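You operate a simulated robot arm through the tools that you are given. There is no shell and no other tool. Be economical: measure what you need, move in short steps, check, and stop when the job is done.

The job below is to be done with a simulated two-armed robot. You get a single attempt, and the scene is never put back.

## Task
Blend the clamped bin for 5 turns and set it down again.
Fine: Set the turns dial, lift the bin to BLEND, start, and lower it on to the platform once it stands upright. The arm lifts no other bin; leave the rack's bins as they are.

The check looks at the end state, three seconds after you hand in, the way a careful person would. Anything else that was tipped, shoved, dropped, spilled or broken makes it a failure.

## Robot
Two 7-joint arms with three-finger grippers on one trunk, on a base that drives. Base frame: it is fixed to the floor where the robot stands at the start and does not move with it; the origin is under the middle of the robot, x ahead of it, y to its left, z up. Units: m, rad, N and s.
The left shoulder is at the start at [0.07, 0.146, 1.251], the right one opposite. With the tool pointing down near the work surface each hand reaches from about 0.1 to 0.34 m from the robot's upright axis, wherever it stands, measured 20 degrees to its own side. Places, roughly: bin with the cream band [-2.75, -2, 0.75]; bin with the grey band [-2.75, -0.25, 0.75]; bin with the orange band [-2.75, 1, 0.75]; bin with the yellow band [1.25, 0.75, 1]. Payload 2.2 kg a hand.
The TCP of each hand is the grasp point between the finger pads, 0.028 m short of the fingertips. In the tool frame z runs along the fingers and y along their closing line. The gripper opens to 0.102 m. The gripper's body begins 0.071 m behind the TCP.
Orientation is that of the tool frame in the base frame, as a unit quaternion [x, y, z, w]. With the fingers straight down and closing along the base's y, the tool's x points along the base's -x, its y along +y and its z along -z.

## Interface
- The arms move only by the tool send_rows. It takes "left_targets", "right_targets" or both (then of equal length, played together; a hand with none holds still); each is a list of rows, each an object (a shift or turn left out is 0, a gripper value left out holds the last) with "delta_pos": the shift along the base's x, y, z in m, a list of three; "rot": the turn, a rotation vector about the base's x, y, z in rad, a list of three; "hand": the closure, from 0 (fully open) to 1 (shut). In form: [{"delta_pos": [tx, ty, tz], "rot": [rx, ry, rz], "hand": hand}, ...]. A call has 1 to 10 rows; each row is the pose to reach, as a shift and turn from the pose commanded when the call began. Rows are played at 5 a second. More than 0.05 m and 0.15 rad between two rows, or a gripper value outside its range, and nothing of the call is played. Where a pose cannot be reached the arm comes as near as it can. A force on the tool above 40 N (or 10 N above the force at the start of the call, whichever is more), or a blocked arm, ends the call early, and 0.2 s more pass. Each finger halts on what it meets, pressing with about 43 N; the grip force reading is that of the motor and also rises with nothing between the fingers. The clock runs only during rows and for 0.2 s after the last one: add rows that repeat a pose to give the fingers time. The reply holds the time, the measured pose of the TCP, the force on the tool along the base axes, the opening and the grip force, in the units named above and with some noise, with the torque about the TCP (base axes, N m) and any sound that the robot's microphone picked up.
- Cameras (640 x 400 px; columns grow to the right, rows downward): "scene" is now at [0.1341, 0.01, 1.4969]; the picture's right is [0.13, -0.99, 0.00], its down [-0.52, -0.07, -0.85] and it looks along [0.85, 0.11, -0.52] (base axes); focal length 214 px, centre (320, 200). "left" rides on the left gripper at [0.072, 0.038, -0.086] in its tool frame; the picture's right is [-0.46, 0.89, 0.00], its down [-0.60, -0.32, -0.73] and it looks along [-0.65, -0.34, 0.68] (tool axes); focal length 256 px, centre (320, 200). "right" rides on the right gripper at [0.069, 0.044, -0.086] in its tool frame; the picture's right is [-0.53, 0.85, 0.00], its down [-0.58, -0.36, -0.73] and it looks along [-0.62, -0.39, 0.68] (tool axes); focal length 256 px, centre (320, 200). There is no depth. A picture from a camera that has moved, and an enlarged one, comes with that camera's place and axes in the base frame and with its lens. The place of the scene camera against the robot may be out by one fixed shift of up to 0.018 m in any direction.
- grab_frame(camera): a new picture of that camera. It takes no simulated time.
- slide_trunk(by): slides the trunk up (or, below 0, down) by that many m; the arms and the scene camera ride with it, the base frame stays. It gives what a move gives, with no picture.
- steer(legs): drives the robot by 1 to 6 legs, each [ahead, left, turn to the left] in m, m and rad, along the robot's own axes; the way and the turn of a leg run together, so that a leg with both is an arc; at most 1.5 m and 3.142 rad a leg. The arms and the cameras ride along, it lands a little off, and it stops where it bumps. It gives what a move gives.
- turn_head(pan, tilt): turns the head with the scene camera to pan (to the left, within 1.501 rad either way) and tilt (down, from -0.506 to 1.204), counted from straight ahead of the robot. It gives what a move gives.
- inspect(camera, box): a new picture of the part [left, top, right, bottom] of that camera's present view, enlarged. It takes no simulated time.
- hand_in(): hands the job in; it is judged then, once.

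Work in short steps. Places have to be worked out from the pictures, the camera data and where the tool is seen: move nearer, look again, correct. Check each grasp and each placing, and mend what went wrong. You have 120 turns and 92 pictures in all, those below and enlarged ones among them. Open the grippers and draw the arms clear of the work before you hand the job in, unless the task says otherwise; then end with one line.

The tools are called as name(argument=value, ...) on one line, values as JSON. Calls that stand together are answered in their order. send_rows: Moves the arms, as the interface text tells. Its arguments: {"type":"object","properties":{"left_targets":{"type":"array","items":{"type":"object","properties":{"delta_pos":{"type":"array","items":{"type":"number"}},"rot":{"type":"array","items":{"type":"number"}},"hand":{"type":"number"}}}},"right_targets":{"type":"array","items":{"type":"object","properties":{"delta_pos":{"type":"array","items":{"type":"number"}},"rot":{"type":"array","items":{"type":"number"}},"hand":{"type":"number"}}}}},"required":[]} The other tools are called the same way: slide_trunk (by) slides the trunk up or down; steer (legs) drives the base; turn_head (pan, tilt) turns the head that bears the scene camera; grab_frame (camera) takes a picture; inspect (camera, box) takes an enlarged picture of a part of a camera's view; hand_in () hands the job in.

At the start:

```text
time: 0.0
left_tool_pos: [0.4469, 0.3252, 1.3915]
left_tcp_rot: [-0.001, 1.0, 0.0, 0.0]
left_contact_force: [0.0, 0.4, -0.1]
left_ft_torque: [-0.02, 0.04, -0.02]
left_width: 0.1021
left_gripper_force: 0.0
right_tool_pos: [0.3941, -0.1224, 1.4212]
right_tcp_rot: [0.001, 1.0, 0.001, 0.001]
right_contact_force: [0.4, -0.5, 0.9]
right_ft_torque: [0.01, 0.01, -0.01]
right_width: 0.1021
right_gripper_force: 0.0
trunk travel left (down, up): [-0.789, 0.151]
robot x, y, heading: [0.0001, -0.0007, 0.001]
head pan, tilt: [0.127, 0.55]
```

scene: 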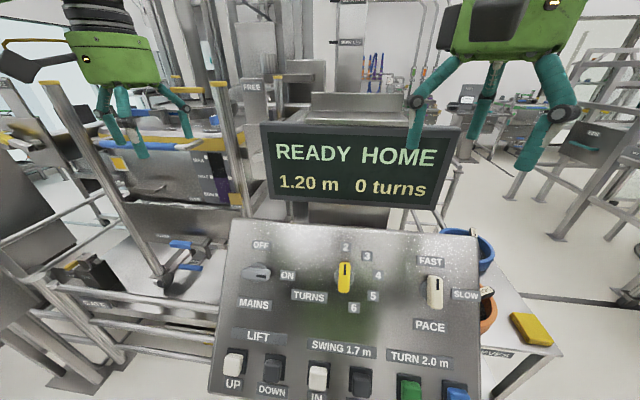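
right: 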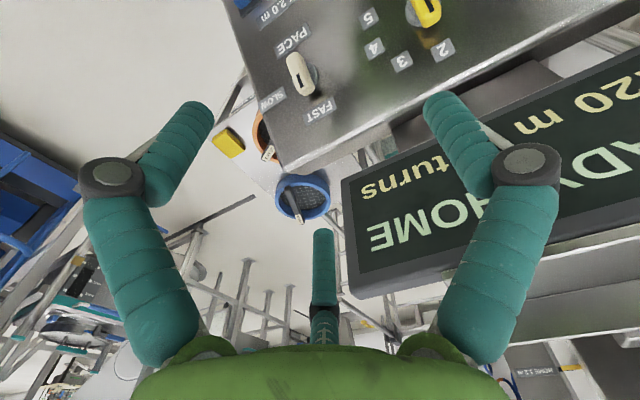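
left: 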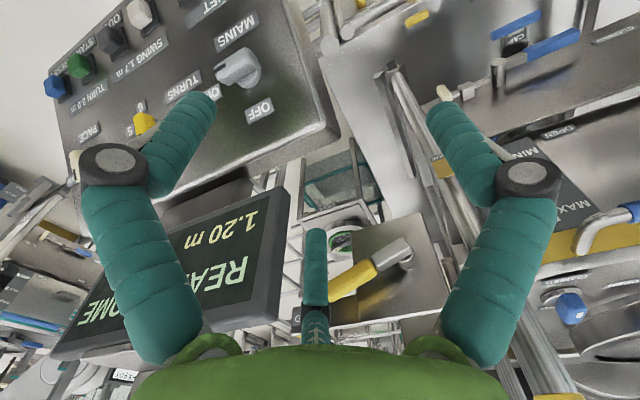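

The console is right in front of me. I'll look closer at the panel and at the surroundings before touching anything.

inspect(camera="scene", box=[200, 210, 560, 400])

inspect(camera="scene", box=[0, 80, 330, 400])

turn_head(pan=0.127, tilt=0.9)

grab_frame(camera="scene")

turn_head(pan=0.4, tilt=0.0)

grab_frame(camera="scene")

```text
1.78 times, centred on (380, 305) of scene
camera zoom: at [0.1341, 0.01, 1.4969], right [0.13, -0.99, 0.0], down [-0.52, -0.07, -0.85], along [0.85, 0.11, -0.52], focal length 381 px, centre (213, 13)
```

zoom: 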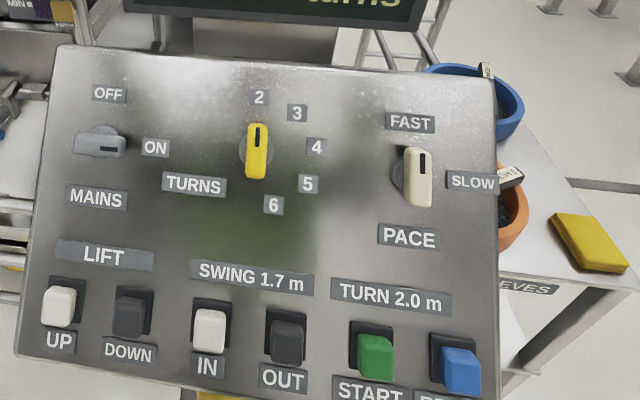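

```text
1.25 times, centred on (165, 240) of scene
camera zoom: at [0.1341, 0.01, 1.4969], right [0.13, -0.99, 0.0], down [-0.52, -0.07, -0.85], along [0.85, 0.11, -0.52], focal length 268 px, centre (514, 150)
```

zoom: 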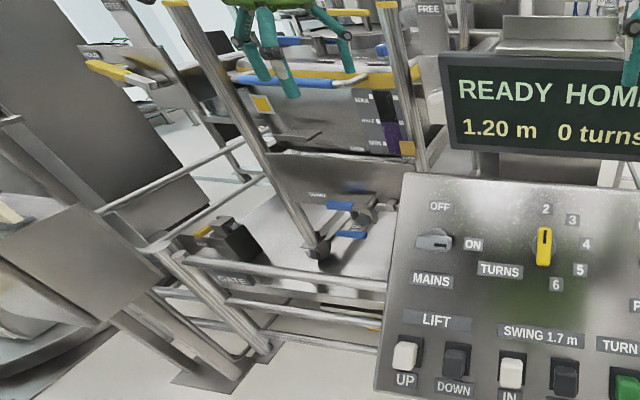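

```text
time: 0.8
left_tool_pos: [0.4469, 0.3243, 1.3921]
left_tcp_rot: [0.0, 1.0, 0.0, 0.0]
left_contact_force: [0.4, 0.1, 0.4]
left_ft_torque: [-0.02, -0.01, -0.02]
left_width: 0.1017
left_gripper_force: 0.0
right_tool_pos: [0.3944, -0.1208, 1.4203]
right_tcp_rot: [0.001, 1.0, 0.001, 0.001]
right_contact_force: [-0.4, 0.2, -0.5]
right_ft_torque: [0.01, 0.03, 0.01]
right_width: 0.1019
right_gripper_force: 0.0
trunk travel left (down, up): [-0.789, 0.151]
robot x, y, heading: [0.0015, -0.0006, 0.0]
head pan, tilt: [0.127, 0.901]
```

```text
86 pictures are left
camera scene: at [0.1199, 0.0082, 1.4676], right [0.13, -0.99, 0.0], down [-0.78, -0.1, -0.62], along [0.62, 0.08, -0.78], focal length 214 px, centre (320, 200)
```

scene: 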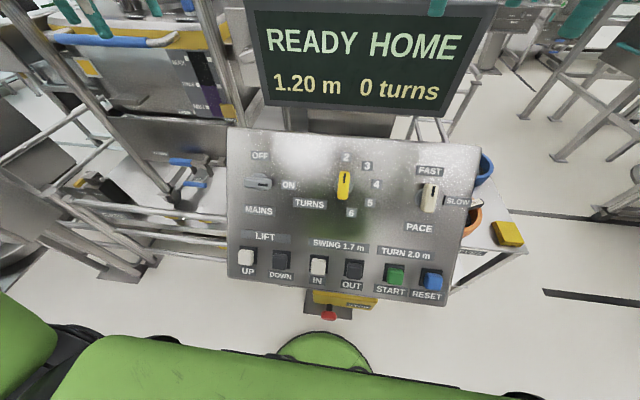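

```text
time: 2.0
left_tool_pos: [0.448, 0.325, 1.3922]
left_tcp_rot: [0.0, 1.0, 0.0, 0.0]
left_contact_force: [0.2, -0.4, -0.7]
left_ft_torque: [0.02, 0.01, -0.02]
left_width: 0.1021
left_gripper_force: 0.0
right_tool_pos: [0.3951, -0.1205, 1.4204]
right_tcp_rot: [0.001, 1.0, 0.001, 0.001]
right_contact_force: [-0.6, -0.7, -0.3]
right_ft_torque: [0.01, 0.03, 0.02]
right_width: 0.1019
right_gripper_force: 0.1
trunk travel left (down, up): [-0.789, 0.151]
robot x, y, heading: [0.0028, 0.0009, 0.006]
head pan, tilt: [0.4, 0.0]
```

```text
85 pictures are left
camera scene: at [0.1279, 0.0336, 1.5475], right [0.39, -0.92, 0.0], down [0.0, 0.0, -1.0], along [0.92, 0.39, 0.0], focal length 214 px, centre (320, 200)
```

scene: 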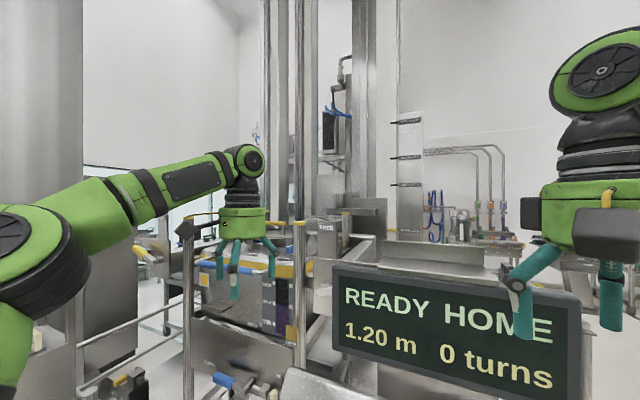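

I'll inspect signs and states: the column marks, the bin, the gate and what's beneath the console.

inspect(camera="scene", box=[170, 180, 400, 400])

inspect(camera="scene", box=[250, 0, 450, 200])

turn_head(pan=0.7, tilt=0.55)

grab_frame(camera="scene")

inspect(camera="scene", box=[200, 150, 480, 400])

```text
1.82 times, centred on (285, 290) of scene
camera zoom: at [0.1279, 0.0336, 1.5475], right [0.39, -0.92, 0.0], down [0.0, 0.0, -1.0], along [0.92, 0.39, 0.0], focal length 390 px, centre (384, 36)
```

zoom: 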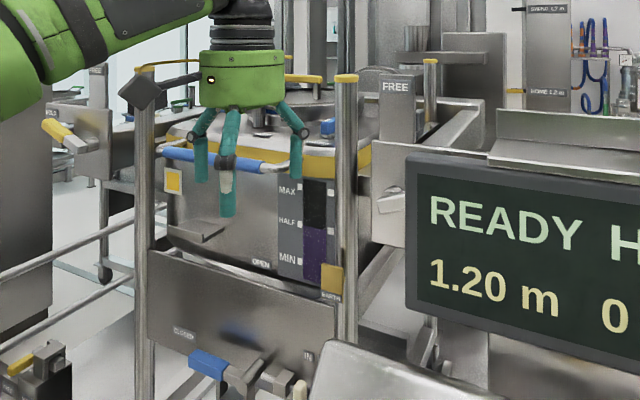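

```text
2.00 times, centred on (350, 100) of scene
camera zoom: at [0.1279, 0.0336, 1.5475], right [0.39, -0.92, 0.0], down [0.0, 0.0, -1.0], along [0.92, 0.39, 0.0], focal length 429 px, centre (260, 400)
```

zoom: 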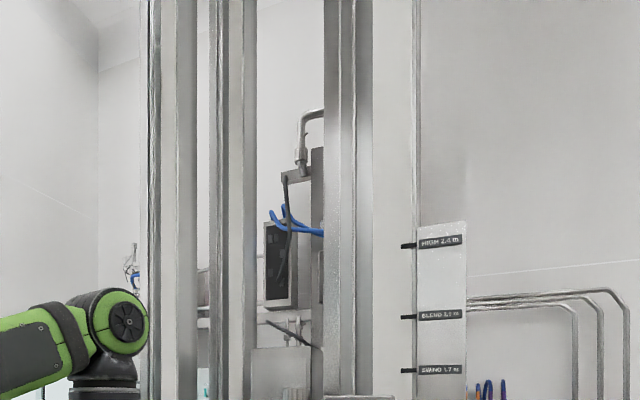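

```text
time: 3.0
left_tool_pos: [0.4474, 0.3247, 1.3918]
left_tcp_rot: [0.0, 1.0, 0.0, -0.001]
left_contact_force: [0.5, -0.5, 0.5]
left_ft_torque: [0.02, 0.02, 0.0]
left_width: 0.1019
left_gripper_force: 0.1
right_tool_pos: [0.396, -0.1214, 1.42]
right_tcp_rot: [0.0, 1.0, 0.001, 0.001]
right_contact_force: [0.7, 0.6, 0.1]
right_ft_torque: [0.01, 0.02, 0.01]
right_width: 0.1019
right_gripper_force: 0.1
trunk travel left (down, up): [-0.789, 0.151]
robot x, y, heading: [0.0015, -0.0009, -0.003]
head pan, tilt: [0.7, 0.55]
```

```text
82 pictures are left
camera scene: at [0.1137, 0.0564, 1.4969], right [0.64, -0.77, 0.0], down [-0.4, -0.34, -0.85], along [0.65, 0.55, -0.52], focal length 214 px, centre (320, 200)
```

scene: 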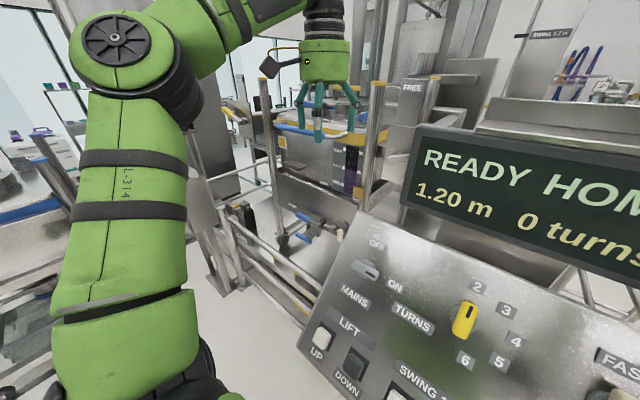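

```text
1.60 times, centred on (340, 275) of scene
camera zoom: at [0.1137, 0.0564, 1.4969], right [0.64, -0.77, 0.0], down [-0.4, -0.34, -0.85], along [0.65, 0.55, -0.52], focal length 343 px, centre (288, 80)
```

zoom: 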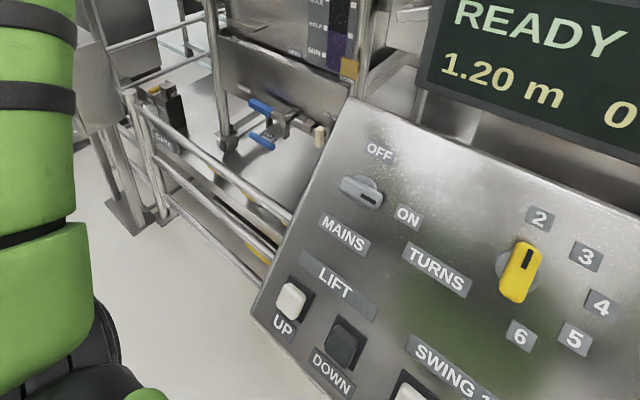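

The valve, clamp levers and gate matter. I'll read the height scale and the region to the left in more detail.

turn_head(pan=0.1, tilt=-0.3)

grab_frame(camera="scene")

inspect(camera="scene", box=[290, 120, 410, 330])

turn_head(pan=1.3, tilt=0.4)

grab_frame(camera="scene")

turn_head(pan=-0.8, tilt=0.4)

grab_frame(camera="scene")

```text
time: 4.2
left_tool_pos: [0.4476, 0.3264, 1.3918]
left_tcp_rot: [0.0, 1.0, 0.001, 0.0]
left_contact_force: [-0.3, 0.8, -0.2]
left_ft_torque: [-0.01, 0.03, 0.01]
left_width: 0.1021
left_gripper_force: 0.1
right_tool_pos: [0.3966, -0.1206, 1.4214]
right_tcp_rot: [0.001, 1.0, 0.001, 0.001]
right_contact_force: [-0.8, 0.3, -0.1]
right_ft_torque: [0.03, 0.01, 0.03]
right_width: 0.1018
right_gripper_force: 0.1
trunk travel left (down, up): [-0.789, 0.151]
robot x, y, heading: [-0.0025, 0.0029, -0.005]
head pan, tilt: [0.099, -0.3]
```

```text
80 pictures are left
camera scene: at [0.1232, 0.0065, 1.573], right [0.1, -0.99, 0.0], down [0.29, 0.03, -0.96], along [0.95, 0.1, 0.29], focal length 214 px, centre (320, 200)
```

scene: 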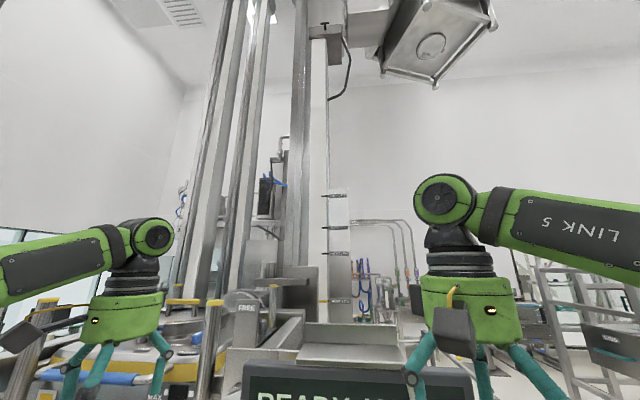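

```text
1.90 times, centred on (350, 225) of scene
camera zoom: at [0.1232, 0.0065, 1.573], right [0.1, -0.99, 0.0], down [0.29, 0.03, -0.96], along [0.95, 0.1, 0.29], focal length 408 px, centre (263, 152)
```

zoom: 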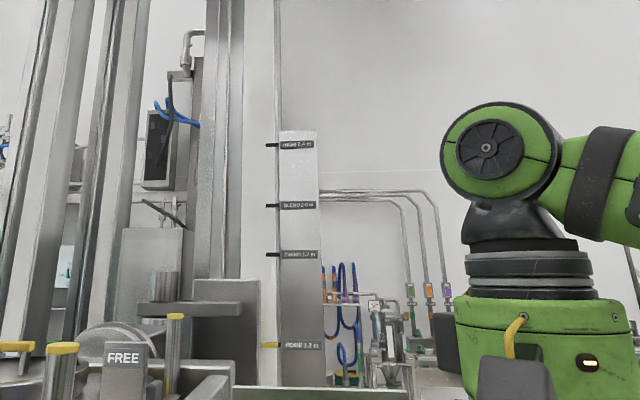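

```text
time: 5.6
left_tool_pos: [0.4469, 0.3248, 1.392]
left_tcp_rot: [-0.001, 1.0, 0.001, 0.0]
left_contact_force: [-0.2, 0.1, -1.2]
left_ft_torque: [0.02, -0.01, 0.03]
left_width: 0.1021
left_gripper_force: 0.2
right_tool_pos: [0.3958, -0.1232, 1.4217]
right_tcp_rot: [0.001, 1.0, 0.001, 0.001]
right_contact_force: [-0.6, -0.1, -0.1]
right_ft_torque: [0.01, -0.01, -0.03]
right_width: 0.102
right_gripper_force: 0.0
trunk travel left (down, up): [-0.789, 0.151]
robot x, y, heading: [0.0011, 0.0005, -0.002]
head pan, tilt: [1.3, 0.4]
```

```text
78 pictures are left
camera scene: at [0.0699, 0.0878, 1.5106], right [0.96, -0.27, 0.0], down [-0.1, -0.37, -0.92], along [0.25, 0.89, -0.39], focal length 214 px, centre (320, 200)
```

scene: 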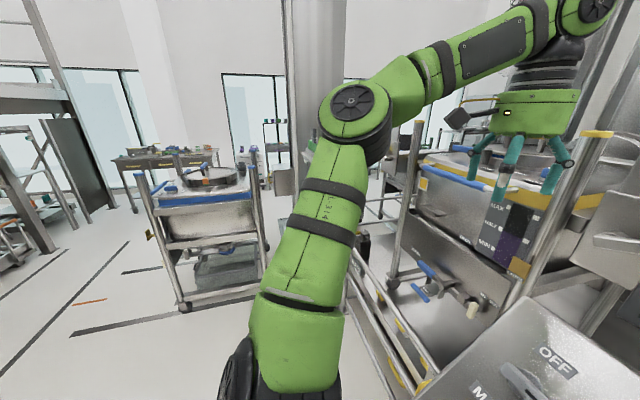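

```text
time: 7.6
left_tool_pos: [0.448, 0.3249, 1.3922]
left_tcp_rot: [0.001, 1.0, 0.0, 0.0]
left_contact_force: [0.0, 0.0, -0.2]
left_ft_torque: [0.0, 0.02, -0.02]
left_width: 0.1021
left_gripper_force: 0.0
right_tool_pos: [0.3945, -0.1222, 1.4211]
right_tcp_rot: [0.0, 1.0, 0.0, 0.0]
right_contact_force: [0.4, 0.0, 0.1]
right_ft_torque: [-0.01, 0.03, -0.01]
right_width: 0.1018
right_gripper_force: 0.1
trunk travel left (down, up): [-0.789, 0.151]
robot x, y, heading: [0.0035, 0.0036, 0.001]
head pan, tilt: [-0.799, 0.4]
```

```text
77 pictures are left
camera scene: at [0.1096, -0.0678, 1.5106], right [-0.72, -0.7, 0.0], down [-0.27, 0.28, -0.92], along [0.64, -0.66, -0.39], focal length 214 px, centre (320, 200)
```

scene: 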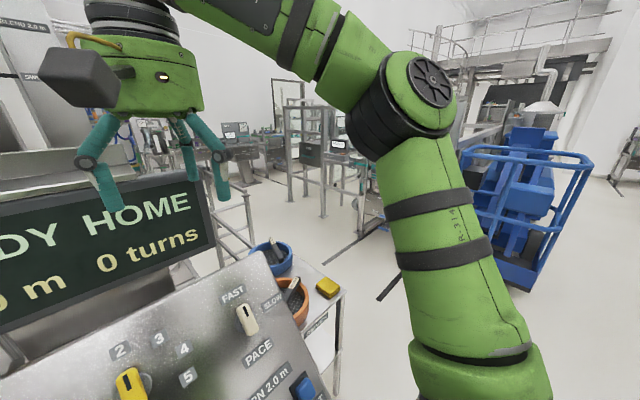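

The height rail reads BLEND at about 2.0 m. I'll check the bin's valve and cap with the left wrist camera, which looks right at it.

inspect(camera="left", box=[320, 0, 640, 200])

inspect(camera="left", box=[300, 180, 640, 400])

```text
2.00 times, centred on (480, 100) of left
camera zoom: at [0.3744, 0.3641, 1.4771], right [0.46, 0.89, 0.0], down [0.6, -0.32, 0.73], along [0.65, -0.34, -0.68], focal length 512 px, centre (0, 400)
```

zoom: 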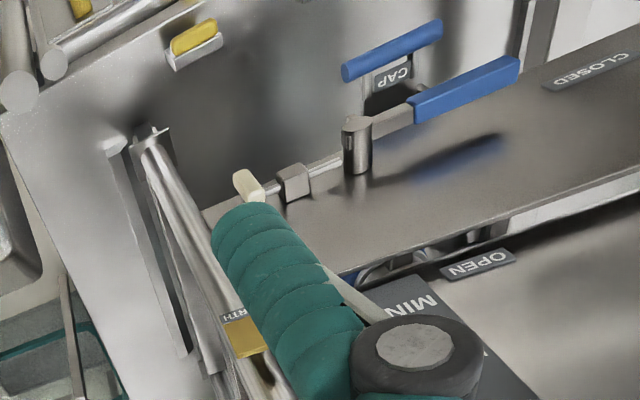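

```text
1.82 times, centred on (470, 290) of left
camera zoom: at [0.3744, 0.3641, 1.4771], right [0.46, 0.89, 0.0], down [0.6, -0.32, 0.73], along [0.65, -0.34, -0.68], focal length 465 px, centre (47, 36)
```

zoom: 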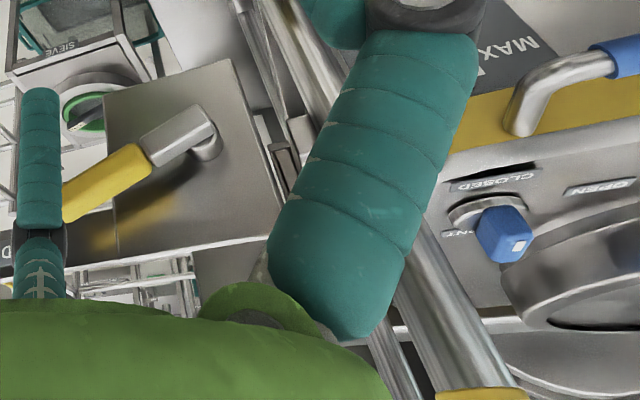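

The outlet handle points to CLOSED and the vent to CLOSED. Next I'll pull the left arm back for an unobstructed view of the two side clamps (HOLD/FREE).

send_rows(left_targets=[{"delta_pos": [-0.04, 0.02, 0]}, {"delta_pos": [-0.08, 0.04, 0]}, {"delta_pos": [-0.12, 0.06, 0]}, {"delta_pos": [-0.16, 0.08, 0]}, {"delta_pos": [-0.2, 0.1, 0]}])

turn_head(pan=0.6, tilt=0.4)

grab_frame(camera="scene")

inspect(camera="scene", box=[220, 40, 460, 200])

```text
time: 8.8
left_tool_pos: [0.2454, 0.4245, 1.3937]
left_tcp_rot: [0.0, 1.0, 0.0, 0.002]
left_contact_force: [-0.6, 0.6, 0.5]
left_ft_torque: [0.0, -0.04, 0.03]
left_width: 0.1022
left_gripper_force: 0.1
right_tool_pos: [0.392, -0.1206, 1.4223]
right_tcp_rot: [0.001, 1.0, 0.001, 0.003]
right_contact_force: [-0.9, -0.2, 0.3]
right_ft_torque: [-0.01, 0.0, 0.04]
right_width: 0.1019
right_gripper_force: 0.0
trunk travel left (down, up): [-0.789, 0.151]
robot x, y, heading: [0.0015, 0.0028, -0.001]
head pan, tilt: [-0.799, 0.4]
```

```text
time: 10.3
left_tool_pos: [0.2504, 0.4228, 1.3933]
left_tcp_rot: [0.0, 1.0, 0.001, 0.0]
left_contact_force: [0.3, 0.4, 0.4]
left_ft_torque: [-0.04, 0.01, 0.01]
left_width: 0.1022
left_gripper_force: 0.0
right_tool_pos: [0.3972, -0.1222, 1.4214]
right_tcp_rot: [0.002, 1.0, 0.001, 0.0]
right_contact_force: [-0.8, 0.3, 0.8]
right_ft_torque: [0.02, 0.02, 0.02]
right_width: 0.1023
right_gripper_force: 0.0
trunk travel left (down, up): [-0.789, 0.151]
robot x, y, heading: [0.0008, 0.0013, -0.001]
head pan, tilt: [0.6, 0.4]
```

```text
74 pictures are left
camera scene: at [0.1218, 0.0508, 1.5105], right [0.56, -0.83, 0.0], down [-0.32, -0.22, -0.92], along [0.76, 0.52, -0.39], focal length 214 px, centre (320, 200)
```

scene: 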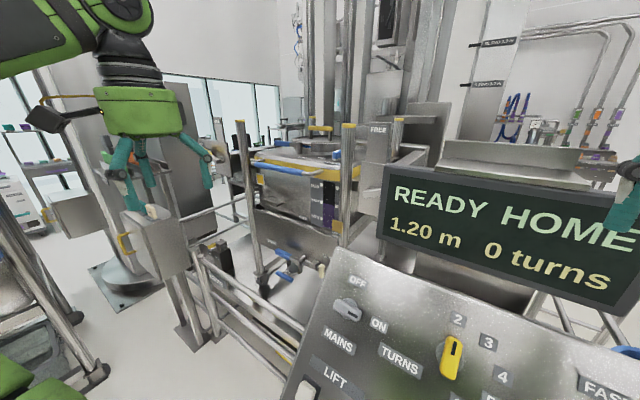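

```text
2.50 times, centred on (340, 120) of scene
camera zoom: at [0.1218, 0.0508, 1.5105], right [0.56, -0.83, 0.0], down [-0.32, -0.22, -0.92], along [0.76, 0.52, -0.39], focal length 536 px, centre (270, 400)
```

zoom: 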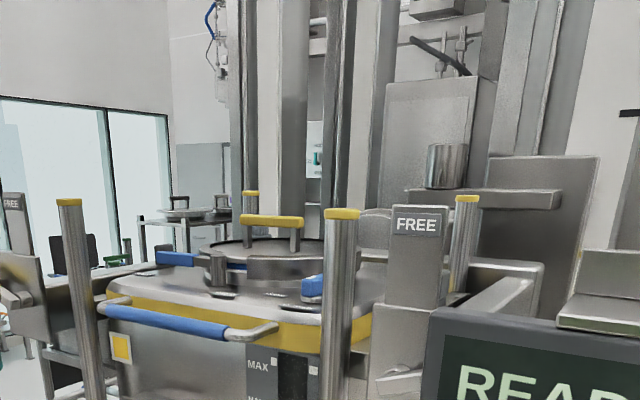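

Both side clamp levers lie off FREE. I'll check the gate and outlet from this view.

inspect(camera="scene", box=[90, 170, 350, 370])

inspect(camera="left", box=[0, 0, 640, 400])

```text
2.00 times, centred on (220, 270) of scene
camera zoom: at [0.1218, 0.0508, 1.5105], right [0.56, -0.83, 0.0], down [-0.32, -0.22, -0.92], along [0.76, 0.52, -0.39], focal length 429 px, centre (520, 60)
```

zoom: 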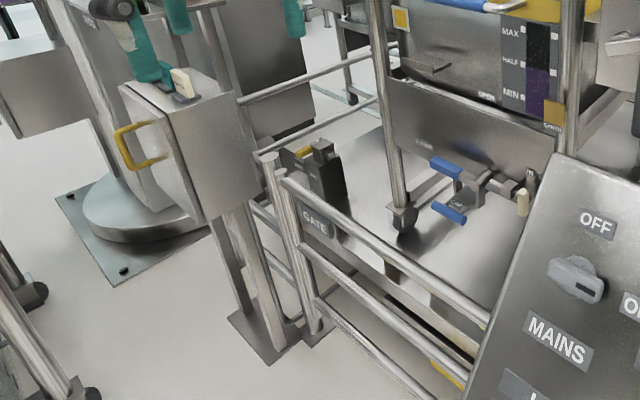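

```text
1.00 times, centred on (320, 200) of left (not enlarged: the box is as wide or as high as the picture)
camera zoom: at [0.1769, 0.4624, 1.4783], right [0.46, 0.89, 0.0], down [0.6, -0.32, 0.73], along [0.65, -0.34, -0.68], focal length 256 px, centre (320, 200)
```

zoom: 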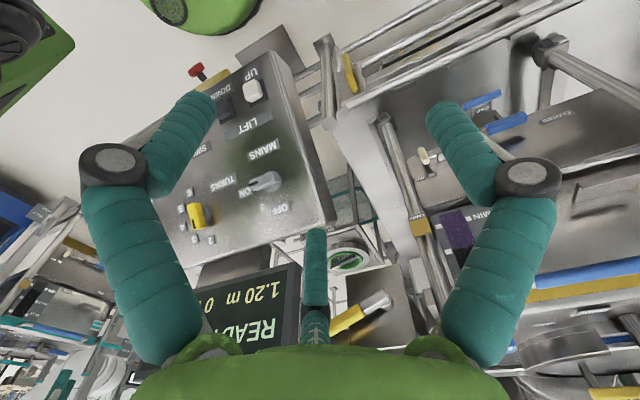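

The gate is shut, and READY HOME is on. Triangulating from the views, the turns dial top is at about [0.455, -0.003, 1.105], UP at about [0.323, 0.226, 0.942], and the panel tilts about 48°. I'll bring the right hand tilted to a standoff above the dial and look through its camera.

send_rows(right_targets=[{"delta_pos": [-0.003, 0.02, -0.042], "rot": [0, -0.135, 0]}, {"delta_pos": [-0.006, 0.04, -0.084], "rot": [0, -0.27, 0]}, {"delta_pos": [-0.008, 0.06, -0.126], "rot": [0, -0.405, 0]}, {"delta_pos": [-0.01, 0.08, -0.168], "rot": [0, -0.54, 0]}, {"delta_pos": [-0.012, 0.1, -0.21], "rot": [0, -0.67, 0]}, {"delta_pos": [-0.014, 0.119, -0.245], "rot": [0, -0.8, 0]}, {"delta_pos": [-0.014, 0.119, -0.245], "rot": [0, -0.8, 0]}])

grab_frame(camera="right")

turn_head(pan=0.127, tilt=0.75)

grab_frame(camera="scene")

grab_frame(camera="left")

```text
time: 11.9
left_tool_pos: [0.2497, 0.4229, 1.3929]
left_tcp_rot: [0.001, 1.0, 0.0, 0.001]
left_contact_force: [0.5, -0.7, 0.4]
left_ft_torque: [0.02, 0.01, 0.04]
left_width: 0.1019
left_gripper_force: 0.1
right_tool_pos: [0.3819, -0.0053, 1.1755]
right_tcp_rot: [-0.001, 0.921, 0.002, 0.39]
right_contact_force: [0.4, -0.4, 0.0]
right_ft_torque: [0.04, -0.02, 0.03]
right_width: 0.1022
right_gripper_force: 0.0
trunk travel left (down, up): [-0.789, 0.151]
robot x, y, heading: [-0.0007, 0.001, 0.001]
head pan, tilt: [0.6, 0.4]
```

```text
70 pictures are left
camera right: at [0.2713, 0.0382, 1.1847], right [0.37, 0.84, 0.39], down [-0.12, -0.37, 0.92], along [0.92, -0.39, -0.03], focal length 256 px, centre (320, 200)
```

right: 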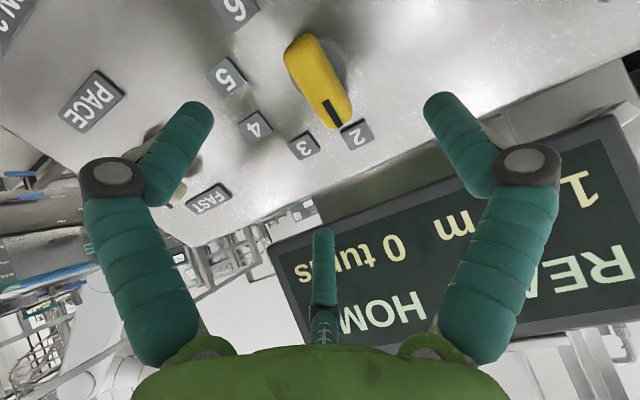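

```text
time: 12.8
left_tool_pos: [0.2492, 0.424, 1.392]
left_tcp_rot: [0.0, 1.0, 0.0, 0.0]
left_contact_force: [0.0, 0.4, 0.0]
left_ft_torque: [-0.05, 0.02, -0.01]
left_width: 0.1025
left_gripper_force: 0.2
right_tool_pos: [0.3828, -0.0051, 1.175]
right_tcp_rot: [0.0, 0.921, 0.002, 0.39]
right_contact_force: [0.1, 0.6, -0.5]
right_ft_torque: [0.0, 0.0, 0.0]
right_width: 0.1021
right_gripper_force: 0.0
trunk travel left (down, up): [-0.789, 0.151]
robot x, y, heading: [-0.0049, -0.0028, -0.001]
head pan, tilt: [0.127, 0.75]
```

```text
69 pictures are left
camera scene: at [0.1272, 0.0094, 1.4795], right [0.13, -0.99, 0.0], down [-0.68, -0.09, -0.73], along [0.73, 0.09, -0.68], focal length 214 px, centre (320, 200)
```

scene: 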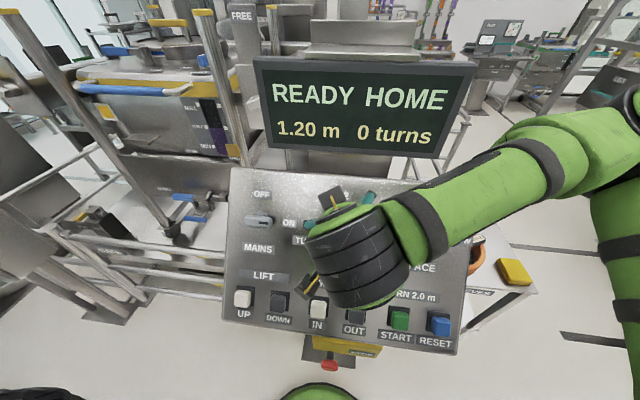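

```text
68 pictures are left
camera left: at [0.1763, 0.4628, 1.4783], right [0.46, 0.89, 0.0], down [0.6, -0.32, 0.73], along [0.65, -0.34, -0.68], focal length 256 px, centre (320, 200)
```

left: 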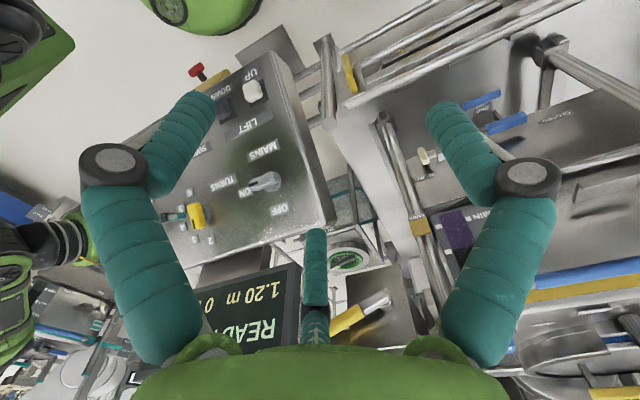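

The dial lies on the approach axis, with its top about 0.105 m ahead of the right TCP and the bar perpendicular to the closing line. I'll advance 0.085 m along the tool axis.

send_rows(right_targets=[{"delta_pos": [0.02, 0.001, -0.021]}, {"delta_pos": [0.038, 0.001, -0.04]}, {"delta_pos": [0.05, 0.001, -0.052]}, {"delta_pos": [0.06, 0.001, -0.062]}, {"delta_pos": [0.06, 0.001, -0.062]}])

grab_frame(camera="right")

inspect(camera="left", box=[120, 140, 300, 270])

```text
time: 14.0
left_tool_pos: [0.2497, 0.4247, 1.3922]
left_tcp_rot: [0.0, 1.0, 0.0, -0.001]
left_contact_force: [0.9, -0.8, 0.5]
left_ft_torque: [0.0, 0.02, -0.02]
left_width: 0.1019
left_gripper_force: 0.1
right_tool_pos: [0.4429, -0.0016, 1.1121]
right_tcp_rot: [0.0, 0.921, 0.002, 0.39]
right_contact_force: [-0.3, -1.2, -0.1]
right_ft_torque: [0.0, 0.02, -0.01]
right_width: 0.1022
right_gripper_force: 0.0
trunk travel left (down, up): [-0.789, 0.151]
robot x, y, heading: [0.0013, 0.0012, 0.005]
head pan, tilt: [0.127, 0.75]
```

```text
67 pictures are left
camera right: at [0.3316, 0.0408, 1.1226], right [0.37, 0.84, 0.39], down [-0.12, -0.37, 0.92], along [0.92, -0.39, -0.03], focal length 256 px, centre (320, 200)
```

right: 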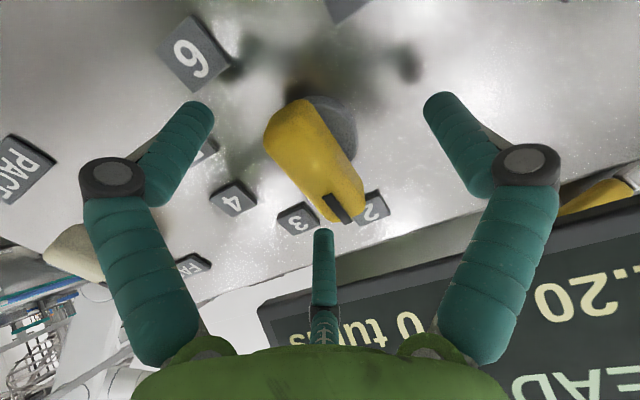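

```text
3.08 times, centred on (210, 205) of left
camera zoom: at [0.1763, 0.4626, 1.4783], right [0.46, 0.89, 0.0], down [0.6, -0.32, 0.73], along [0.65, -0.34, -0.68], focal length 788 px, centre (658, 185)
```

zoom: 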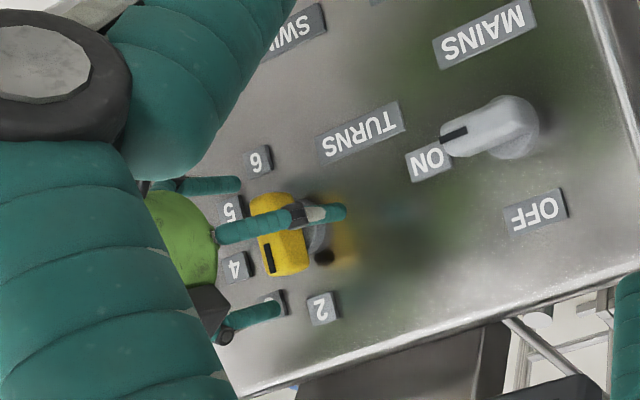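

The bar's top is about 20–27 mm ahead of the TCP and centred. I'll advance 18 mm more and close.

send_rows(right_targets=[{"delta_pos": [0.007, 0, -0.007]}, {"delta_pos": [0.013, 0, -0.013]}, {"delta_pos": [0.013, 0, -0.013], "hand": 0.3}, {"delta_pos": [0.013, 0, -0.013], "hand": 0.6}, {"delta_pos": [0.013, 0, -0.013], "hand": 0.9}, {"delta_pos": [0.013, 0, -0.013], "hand": 0.9}])

grab_frame(camera="right")

inspect(camera="left", box=[120, 140, 300, 270])

```text
time: 15.0
left_tool_pos: [0.2408, 0.4192, 1.3955]
left_tcp_rot: [0.0, 1.0, 0.002, 0.004]
left_contact_force: [0.3, -0.3, 0.1]
left_ft_torque: [0.03, 0.0, -0.03]
left_width: 0.1018
left_gripper_force: 0.1
right_tool_pos: [0.4535, -0.0081, 1.1151]
right_tcp_rot: [0.008, 0.913, 0.001, 0.409]
right_contact_force: [-11.1, -9.9, 29.1]
right_ft_torque: [-0.42, -1.29, -0.64]
right_width: 0.0552
right_gripper_force: 11.0
trunk travel left (down, up): [-0.789, 0.151]
robot x, y, heading: [-0.0004, -0.0036, 0.002]
head pan, tilt: [0.127, 0.75]
stopped in row 4 (right hand): the force on the tool passed its limit at 52 N (the readings are from after the stop); the commanded pose is now the measured one
```

```text
65 pictures are left
camera right: at [0.3438, 0.0357, 1.1201], right [0.37, 0.84, 0.41], down [-0.17, -0.37, 0.91], along [0.91, -0.4, 0.0], focal length 256 px, centre (320, 200)
```

right: 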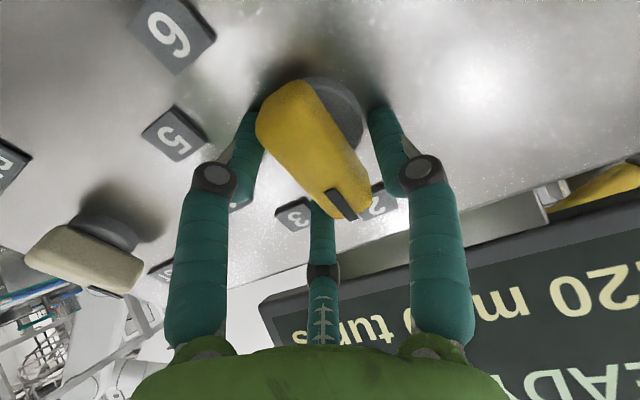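

```text
3.08 times, centred on (210, 205) of left
camera zoom: at [0.1684, 0.4579, 1.4812], right [0.47, 0.89, 0.01], down [0.6, -0.32, 0.73], along [0.65, -0.34, -0.68], focal length 788 px, centre (658, 185)
```

zoom: 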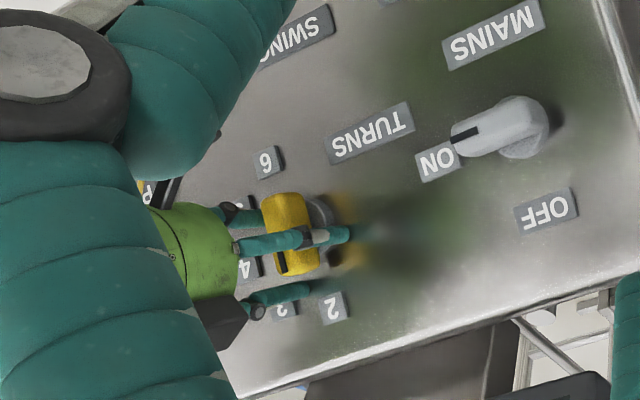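

The call stopped with mostly panel-normal force from the upper side, so a fingertip touched the panel. The panel is a bit steeper (about 50°) than my tool tilt. I'll open, back off, correct the tilt and depth, then look.

send_rows(right_targets=[{"delta_pos": [-0.015, 0, 0.013], "hand": 0.3}, {"delta_pos": [-0.018, 0.004, 0.004], "rot": [0, -0.03, 0], "hand": 0.2}, {"delta_pos": [-0.01, 0.004, -0.005], "rot": [0, -0.03, 0], "hand": 0.2}, {"delta_pos": [-0.004, 0.004, -0.011], "rot": [0, -0.03, 0], "hand": 0.2}, {"delta_pos": [-0.004, 0.004, -0.011], "rot": [0, -0.03, 0], "hand": 0.2}])

inspect(camera="left", box=[120, 140, 300, 270])

grab_frame(camera="right")

```text
time: 16.2
left_tool_pos: [0.2438, 0.4225, 1.3949]
left_tcp_rot: [0.001, 1.0, 0.0, 0.002]
left_contact_force: [1.1, -0.1, -0.1]
left_ft_torque: [-0.03, 0.07, 0.02]
left_width: 0.1019
left_gripper_force: 0.0
right_tool_pos: [0.4491, -0.0007, 1.0985]
right_tcp_rot: [0.006, 0.909, -0.001, 0.417]
right_contact_force: [-28.1, -8.9, 30.3]
right_ft_torque: [-0.84, -2.11, -0.98]
right_width: 0.083
right_gripper_force: 26.3
trunk travel left (down, up): [-0.789, 0.151]
robot x, y, heading: [-0.0005, 0.0014, -0.002]
head pan, tilt: [0.127, 0.75]
```

```text
3.08 times, centred on (210, 205) of left
camera zoom: at [0.17, 0.4619, 1.4795], right [0.47, 0.89, 0.0], down [0.6, -0.32, 0.73], along [0.65, -0.34, -0.68], focal length 788 px, centre (658, 185)
```

zoom: 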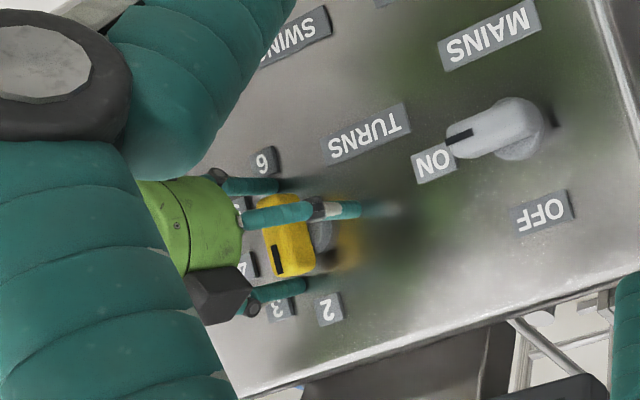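

```text
62 pictures are left
camera right: at [0.3385, 0.0427, 1.1025], right [0.36, 0.84, 0.41], down [-0.18, -0.37, 0.91], along [0.92, -0.4, 0.02], focal length 256 px, centre (320, 200)
```

right: 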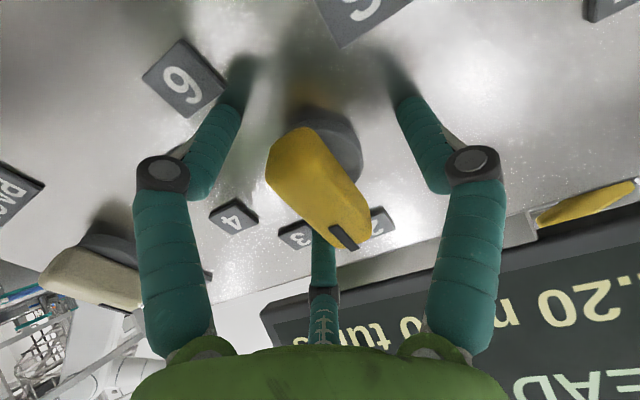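

The fingertips are pressing on the panel; the bar's top is right at the TCP and centred. I'll back off 13 mm along the tool axis and then close.

send_rows(right_targets=[{"delta_pos": [-0.01, -0.002, 0.009]}, {"delta_pos": [-0.01, -0.002, 0.009]}, {"delta_pos": [-0.01, -0.002, 0.009], "hand": 0.4}, {"delta_pos": [-0.01, -0.002, 0.009], "hand": 0.6}, {"delta_pos": [-0.01, -0.002, 0.009], "hand": 0.9}, {"delta_pos": [-0.01, -0.002, 0.009], "hand": 0.9}])

grab_frame(camera="right")

inspect(camera="left", box=[120, 140, 300, 270])

```text
time: 17.6
left_tool_pos: [0.2471, 0.4208, 1.3932]
left_tcp_rot: [0.001, 1.0, 0.001, 0.0]
left_contact_force: [0.7, -0.4, 0.0]
left_ft_torque: [0.02, -0.02, -0.01]
left_width: 0.1019
left_gripper_force: 0.0
right_tool_pos: [0.4417, -0.0058, 1.1045]
right_tcp_rot: [0.004, 0.91, 0.001, 0.414]
right_contact_force: [-5.8, -6.1, 4.2]
right_ft_torque: [0.02, 0.28, 0.1]
right_width: 0.0491
right_gripper_force: 45.5
trunk travel left (down, up): [-0.789, 0.151]
robot x, y, heading: [0.0008, -0.0028, 0.002]
head pan, tilt: [0.127, 0.75]
```

```text
61 pictures are left
camera right: at [0.3318, 0.0395, 1.1096], right [0.36, 0.84, 0.41], down [-0.17, -0.37, 0.91], along [0.92, -0.4, 0.01], focal length 256 px, centre (320, 200)
```

right: 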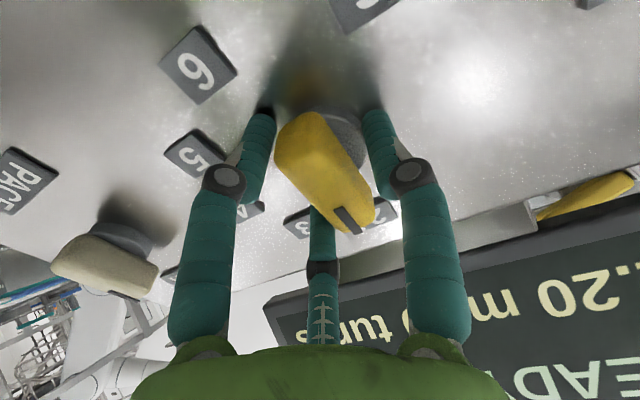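

```text
3.08 times, centred on (210, 205) of left
camera zoom: at [0.174, 0.4603, 1.4794], right [0.47, 0.89, 0.0], down [0.6, -0.32, 0.73], along [0.65, -0.34, -0.68], focal length 788 px, centre (658, 185)
```

zoom: 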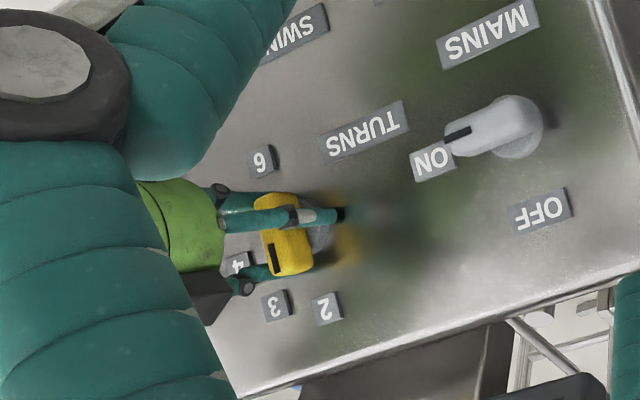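

It's gripping at 49 mm with 45 N. I'll try turning clockwise (towards 3) by about 0.6 rad about the panel normal and look at the pointer.

send_rows(right_targets=[{"rot": [0.105, 0, -0.093], "hand": 0.9}, {"rot": [0.21, 0, -0.186], "hand": 0.9}, {"rot": [0.315, 0, -0.279], "hand": 0.9}, {"rot": [0.42, 0, -0.372], "hand": 0.9}, {"rot": [0.47, 0, -0.416], "hand": 0.9}])

grab_frame(camera="right")

inspect(camera="left", box=[120, 140, 300, 270])

```text
time: 18.8
left_tool_pos: [0.2481, 0.4215, 1.3946]
left_tcp_rot: [0.0, 1.0, 0.002, 0.001]
left_contact_force: [-0.8, 0.8, -0.3]
left_ft_torque: [-0.02, 0.0, -0.01]
left_width: 0.1019
left_gripper_force: 0.0
right_tool_pos: [0.4414, -0.0033, 1.1036]
right_tcp_rot: [0.287, 0.866, 0.127, 0.39]
right_contact_force: [-9.1, -5.1, -7.5]
right_ft_torque: [1.06, -0.82, 1.31]
right_width: 0.0491
right_gripper_force: 45.2
trunk travel left (down, up): [-0.789, 0.151]
robot x, y, heading: [-0.0015, -0.0015, 0.0]
head pan, tilt: [0.127, 0.75]
```

```text
59 pictures are left
camera right: at [0.357, 0.0719, 1.1384], right [0.62, 0.36, 0.7], down [-0.39, -0.63, 0.67], along [0.68, -0.68, -0.25], focal length 256 px, centre (320, 200)
```

right: 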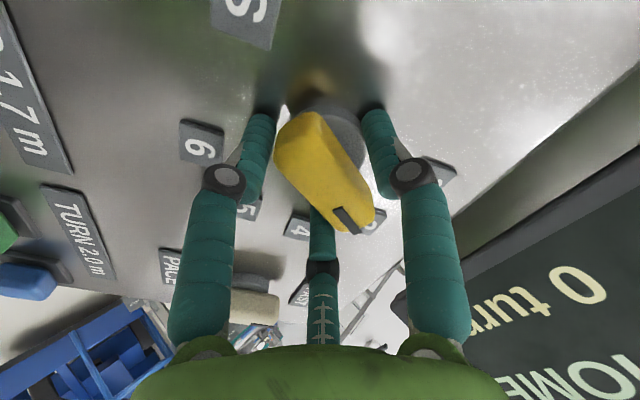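

```text
3.08 times, centred on (210, 205) of left
camera zoom: at [0.174, 0.4598, 1.4794], right [0.46, 0.89, 0.0], down [0.6, -0.32, 0.73], along [0.65, -0.34, -0.68], focal length 788 px, centre (658, 185)
```

zoom: 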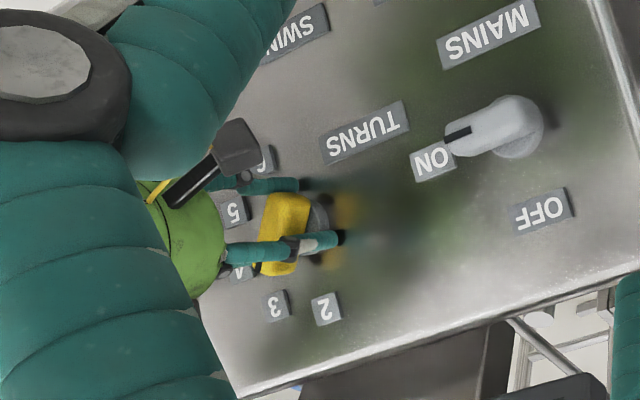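

The dial follows the hand (0.63 rad so far, pointer near 3). I'll continue turning by another 1.3 rad.

send_rows(right_targets=[{"rot": [0.105, 0, -0.093], "hand": 0.9}, {"rot": [0.21, 0, -0.186], "hand": 0.9}, {"rot": [0.315, 0, -0.279], "hand": 0.9}, {"rot": [0.42, 0, -0.372], "hand": 0.9}, {"rot": [0.525, 0, -0.465], "hand": 0.9}, {"rot": [0.63, 0, -0.558], "hand": 0.9}, {"rot": [0.735, 0, -0.65], "hand": 0.9}, {"rot": [0.84, 0, -0.744], "hand": 0.9}, {"rot": [0.945, 0, -0.837], "hand": 0.9}, {"rot": [0.975, 0, -0.863], "hand": 0.9}])

grab_frame(camera="right")

inspect(camera="left", box=[120, 140, 300, 270])

```text
time: 21.0
left_tool_pos: [0.247, 0.4246, 1.3929]
left_tcp_rot: [0.0, 1.0, 0.0, 0.002]
left_contact_force: [-1.1, -0.2, -0.4]
left_ft_torque: [-0.01, 0.0, 0.03]
left_width: 0.102
left_gripper_force: 0.0
right_tool_pos: [0.441, -0.0016, 1.1024]
right_tcp_rot: [0.753, 0.518, 0.333, 0.233]
right_contact_force: [-20.4, 4.8, -29.0]
right_ft_torque: [0.36, -2.23, 0.49]
right_width: 0.0502
right_gripper_force: 45.2
trunk travel left (down, up): [-0.789, 0.151]
robot x, y, heading: [-0.0, 0.002, 0.003]
head pan, tilt: [0.127, 0.75]
```

```text
57 pictures are left
camera right: at [0.4198, 0.0468, 1.2084], right [0.4, -0.8, 0.45], down [-0.91, -0.41, 0.09], along [0.11, -0.44, -0.89], focal length 256 px, centre (320, 200)
```

right: 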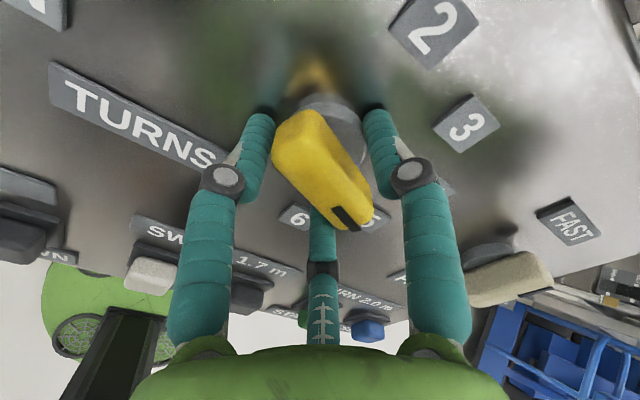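

```text
3.08 times, centred on (210, 205) of left
camera zoom: at [0.1732, 0.4637, 1.4782], right [0.46, 0.89, 0.0], down [0.6, -0.32, 0.73], along [0.65, -0.34, -0.68], focal length 788 px, centre (658, 185)
```

zoom: 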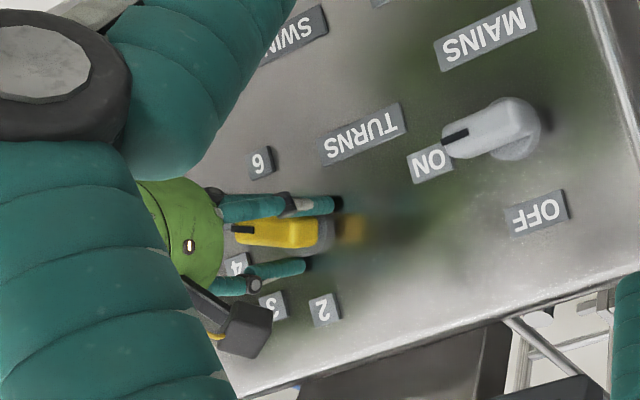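

The pointer sits relative to 5 as it sat relative to 2 before. I'll release, back off along the normal and check.

send_rows(right_targets=[{"hand": 0.3}, {"hand": 0.0}, {"delta_pos": [-0.015, 0, 0.013], "hand": 0.0}, {"delta_pos": [-0.045, 0, 0.04], "hand": 0.0}, {"delta_pos": [-0.075, -0.01, 0.068], "hand": 0.0}])

grab_frame(camera="right")

inspect(camera="left", box=[120, 140, 300, 270])

```text
time: 22.2
left_tool_pos: [0.2467, 0.4239, 1.3931]
left_tcp_rot: [0.0, 1.0, 0.0, 0.001]
left_contact_force: [-1.0, -0.2, -0.6]
left_ft_torque: [0.01, -0.03, -0.01]
left_width: 0.1019
left_gripper_force: 0.1
right_tool_pos: [0.3679, -0.0131, 1.1728]
right_tcp_rot: [0.753, 0.516, 0.336, 0.232]
right_contact_force: [0.0, -0.7, -0.2]
right_ft_torque: [0.0, -0.01, 0.01]
right_width: 0.1021
right_gripper_force: 0.0
trunk travel left (down, up): [-0.789, 0.151]
robot x, y, heading: [0.0026, -0.0024, 0.001]
head pan, tilt: [0.127, 0.75]
```

```text
55 pictures are left
camera right: at [0.3461, 0.0353, 1.2788], right [0.4, -0.8, 0.45], down [-0.91, -0.41, 0.08], along [0.12, -0.44, -0.89], focal length 256 px, centre (320, 200)
```

right: 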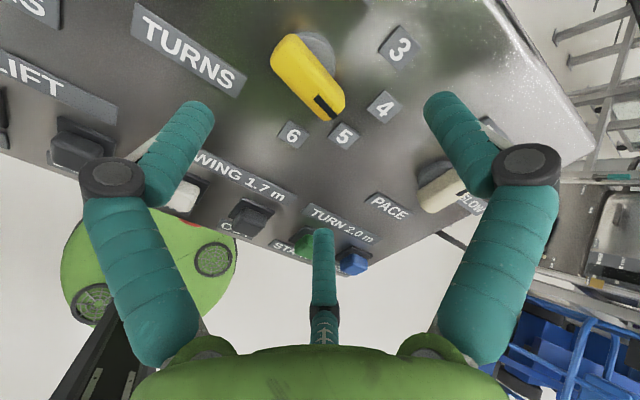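

```text
3.08 times, centred on (210, 205) of left
camera zoom: at [0.1737, 0.4624, 1.4787], right [0.46, 0.89, 0.0], down [0.6, -0.32, 0.73], along [0.65, -0.34, -0.68], focal length 788 px, centre (658, 185)
```

zoom: 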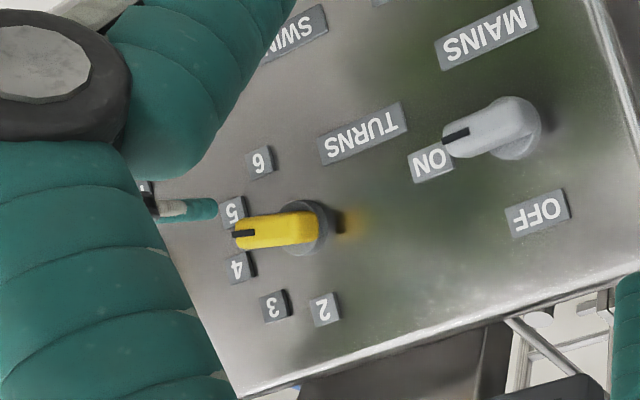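

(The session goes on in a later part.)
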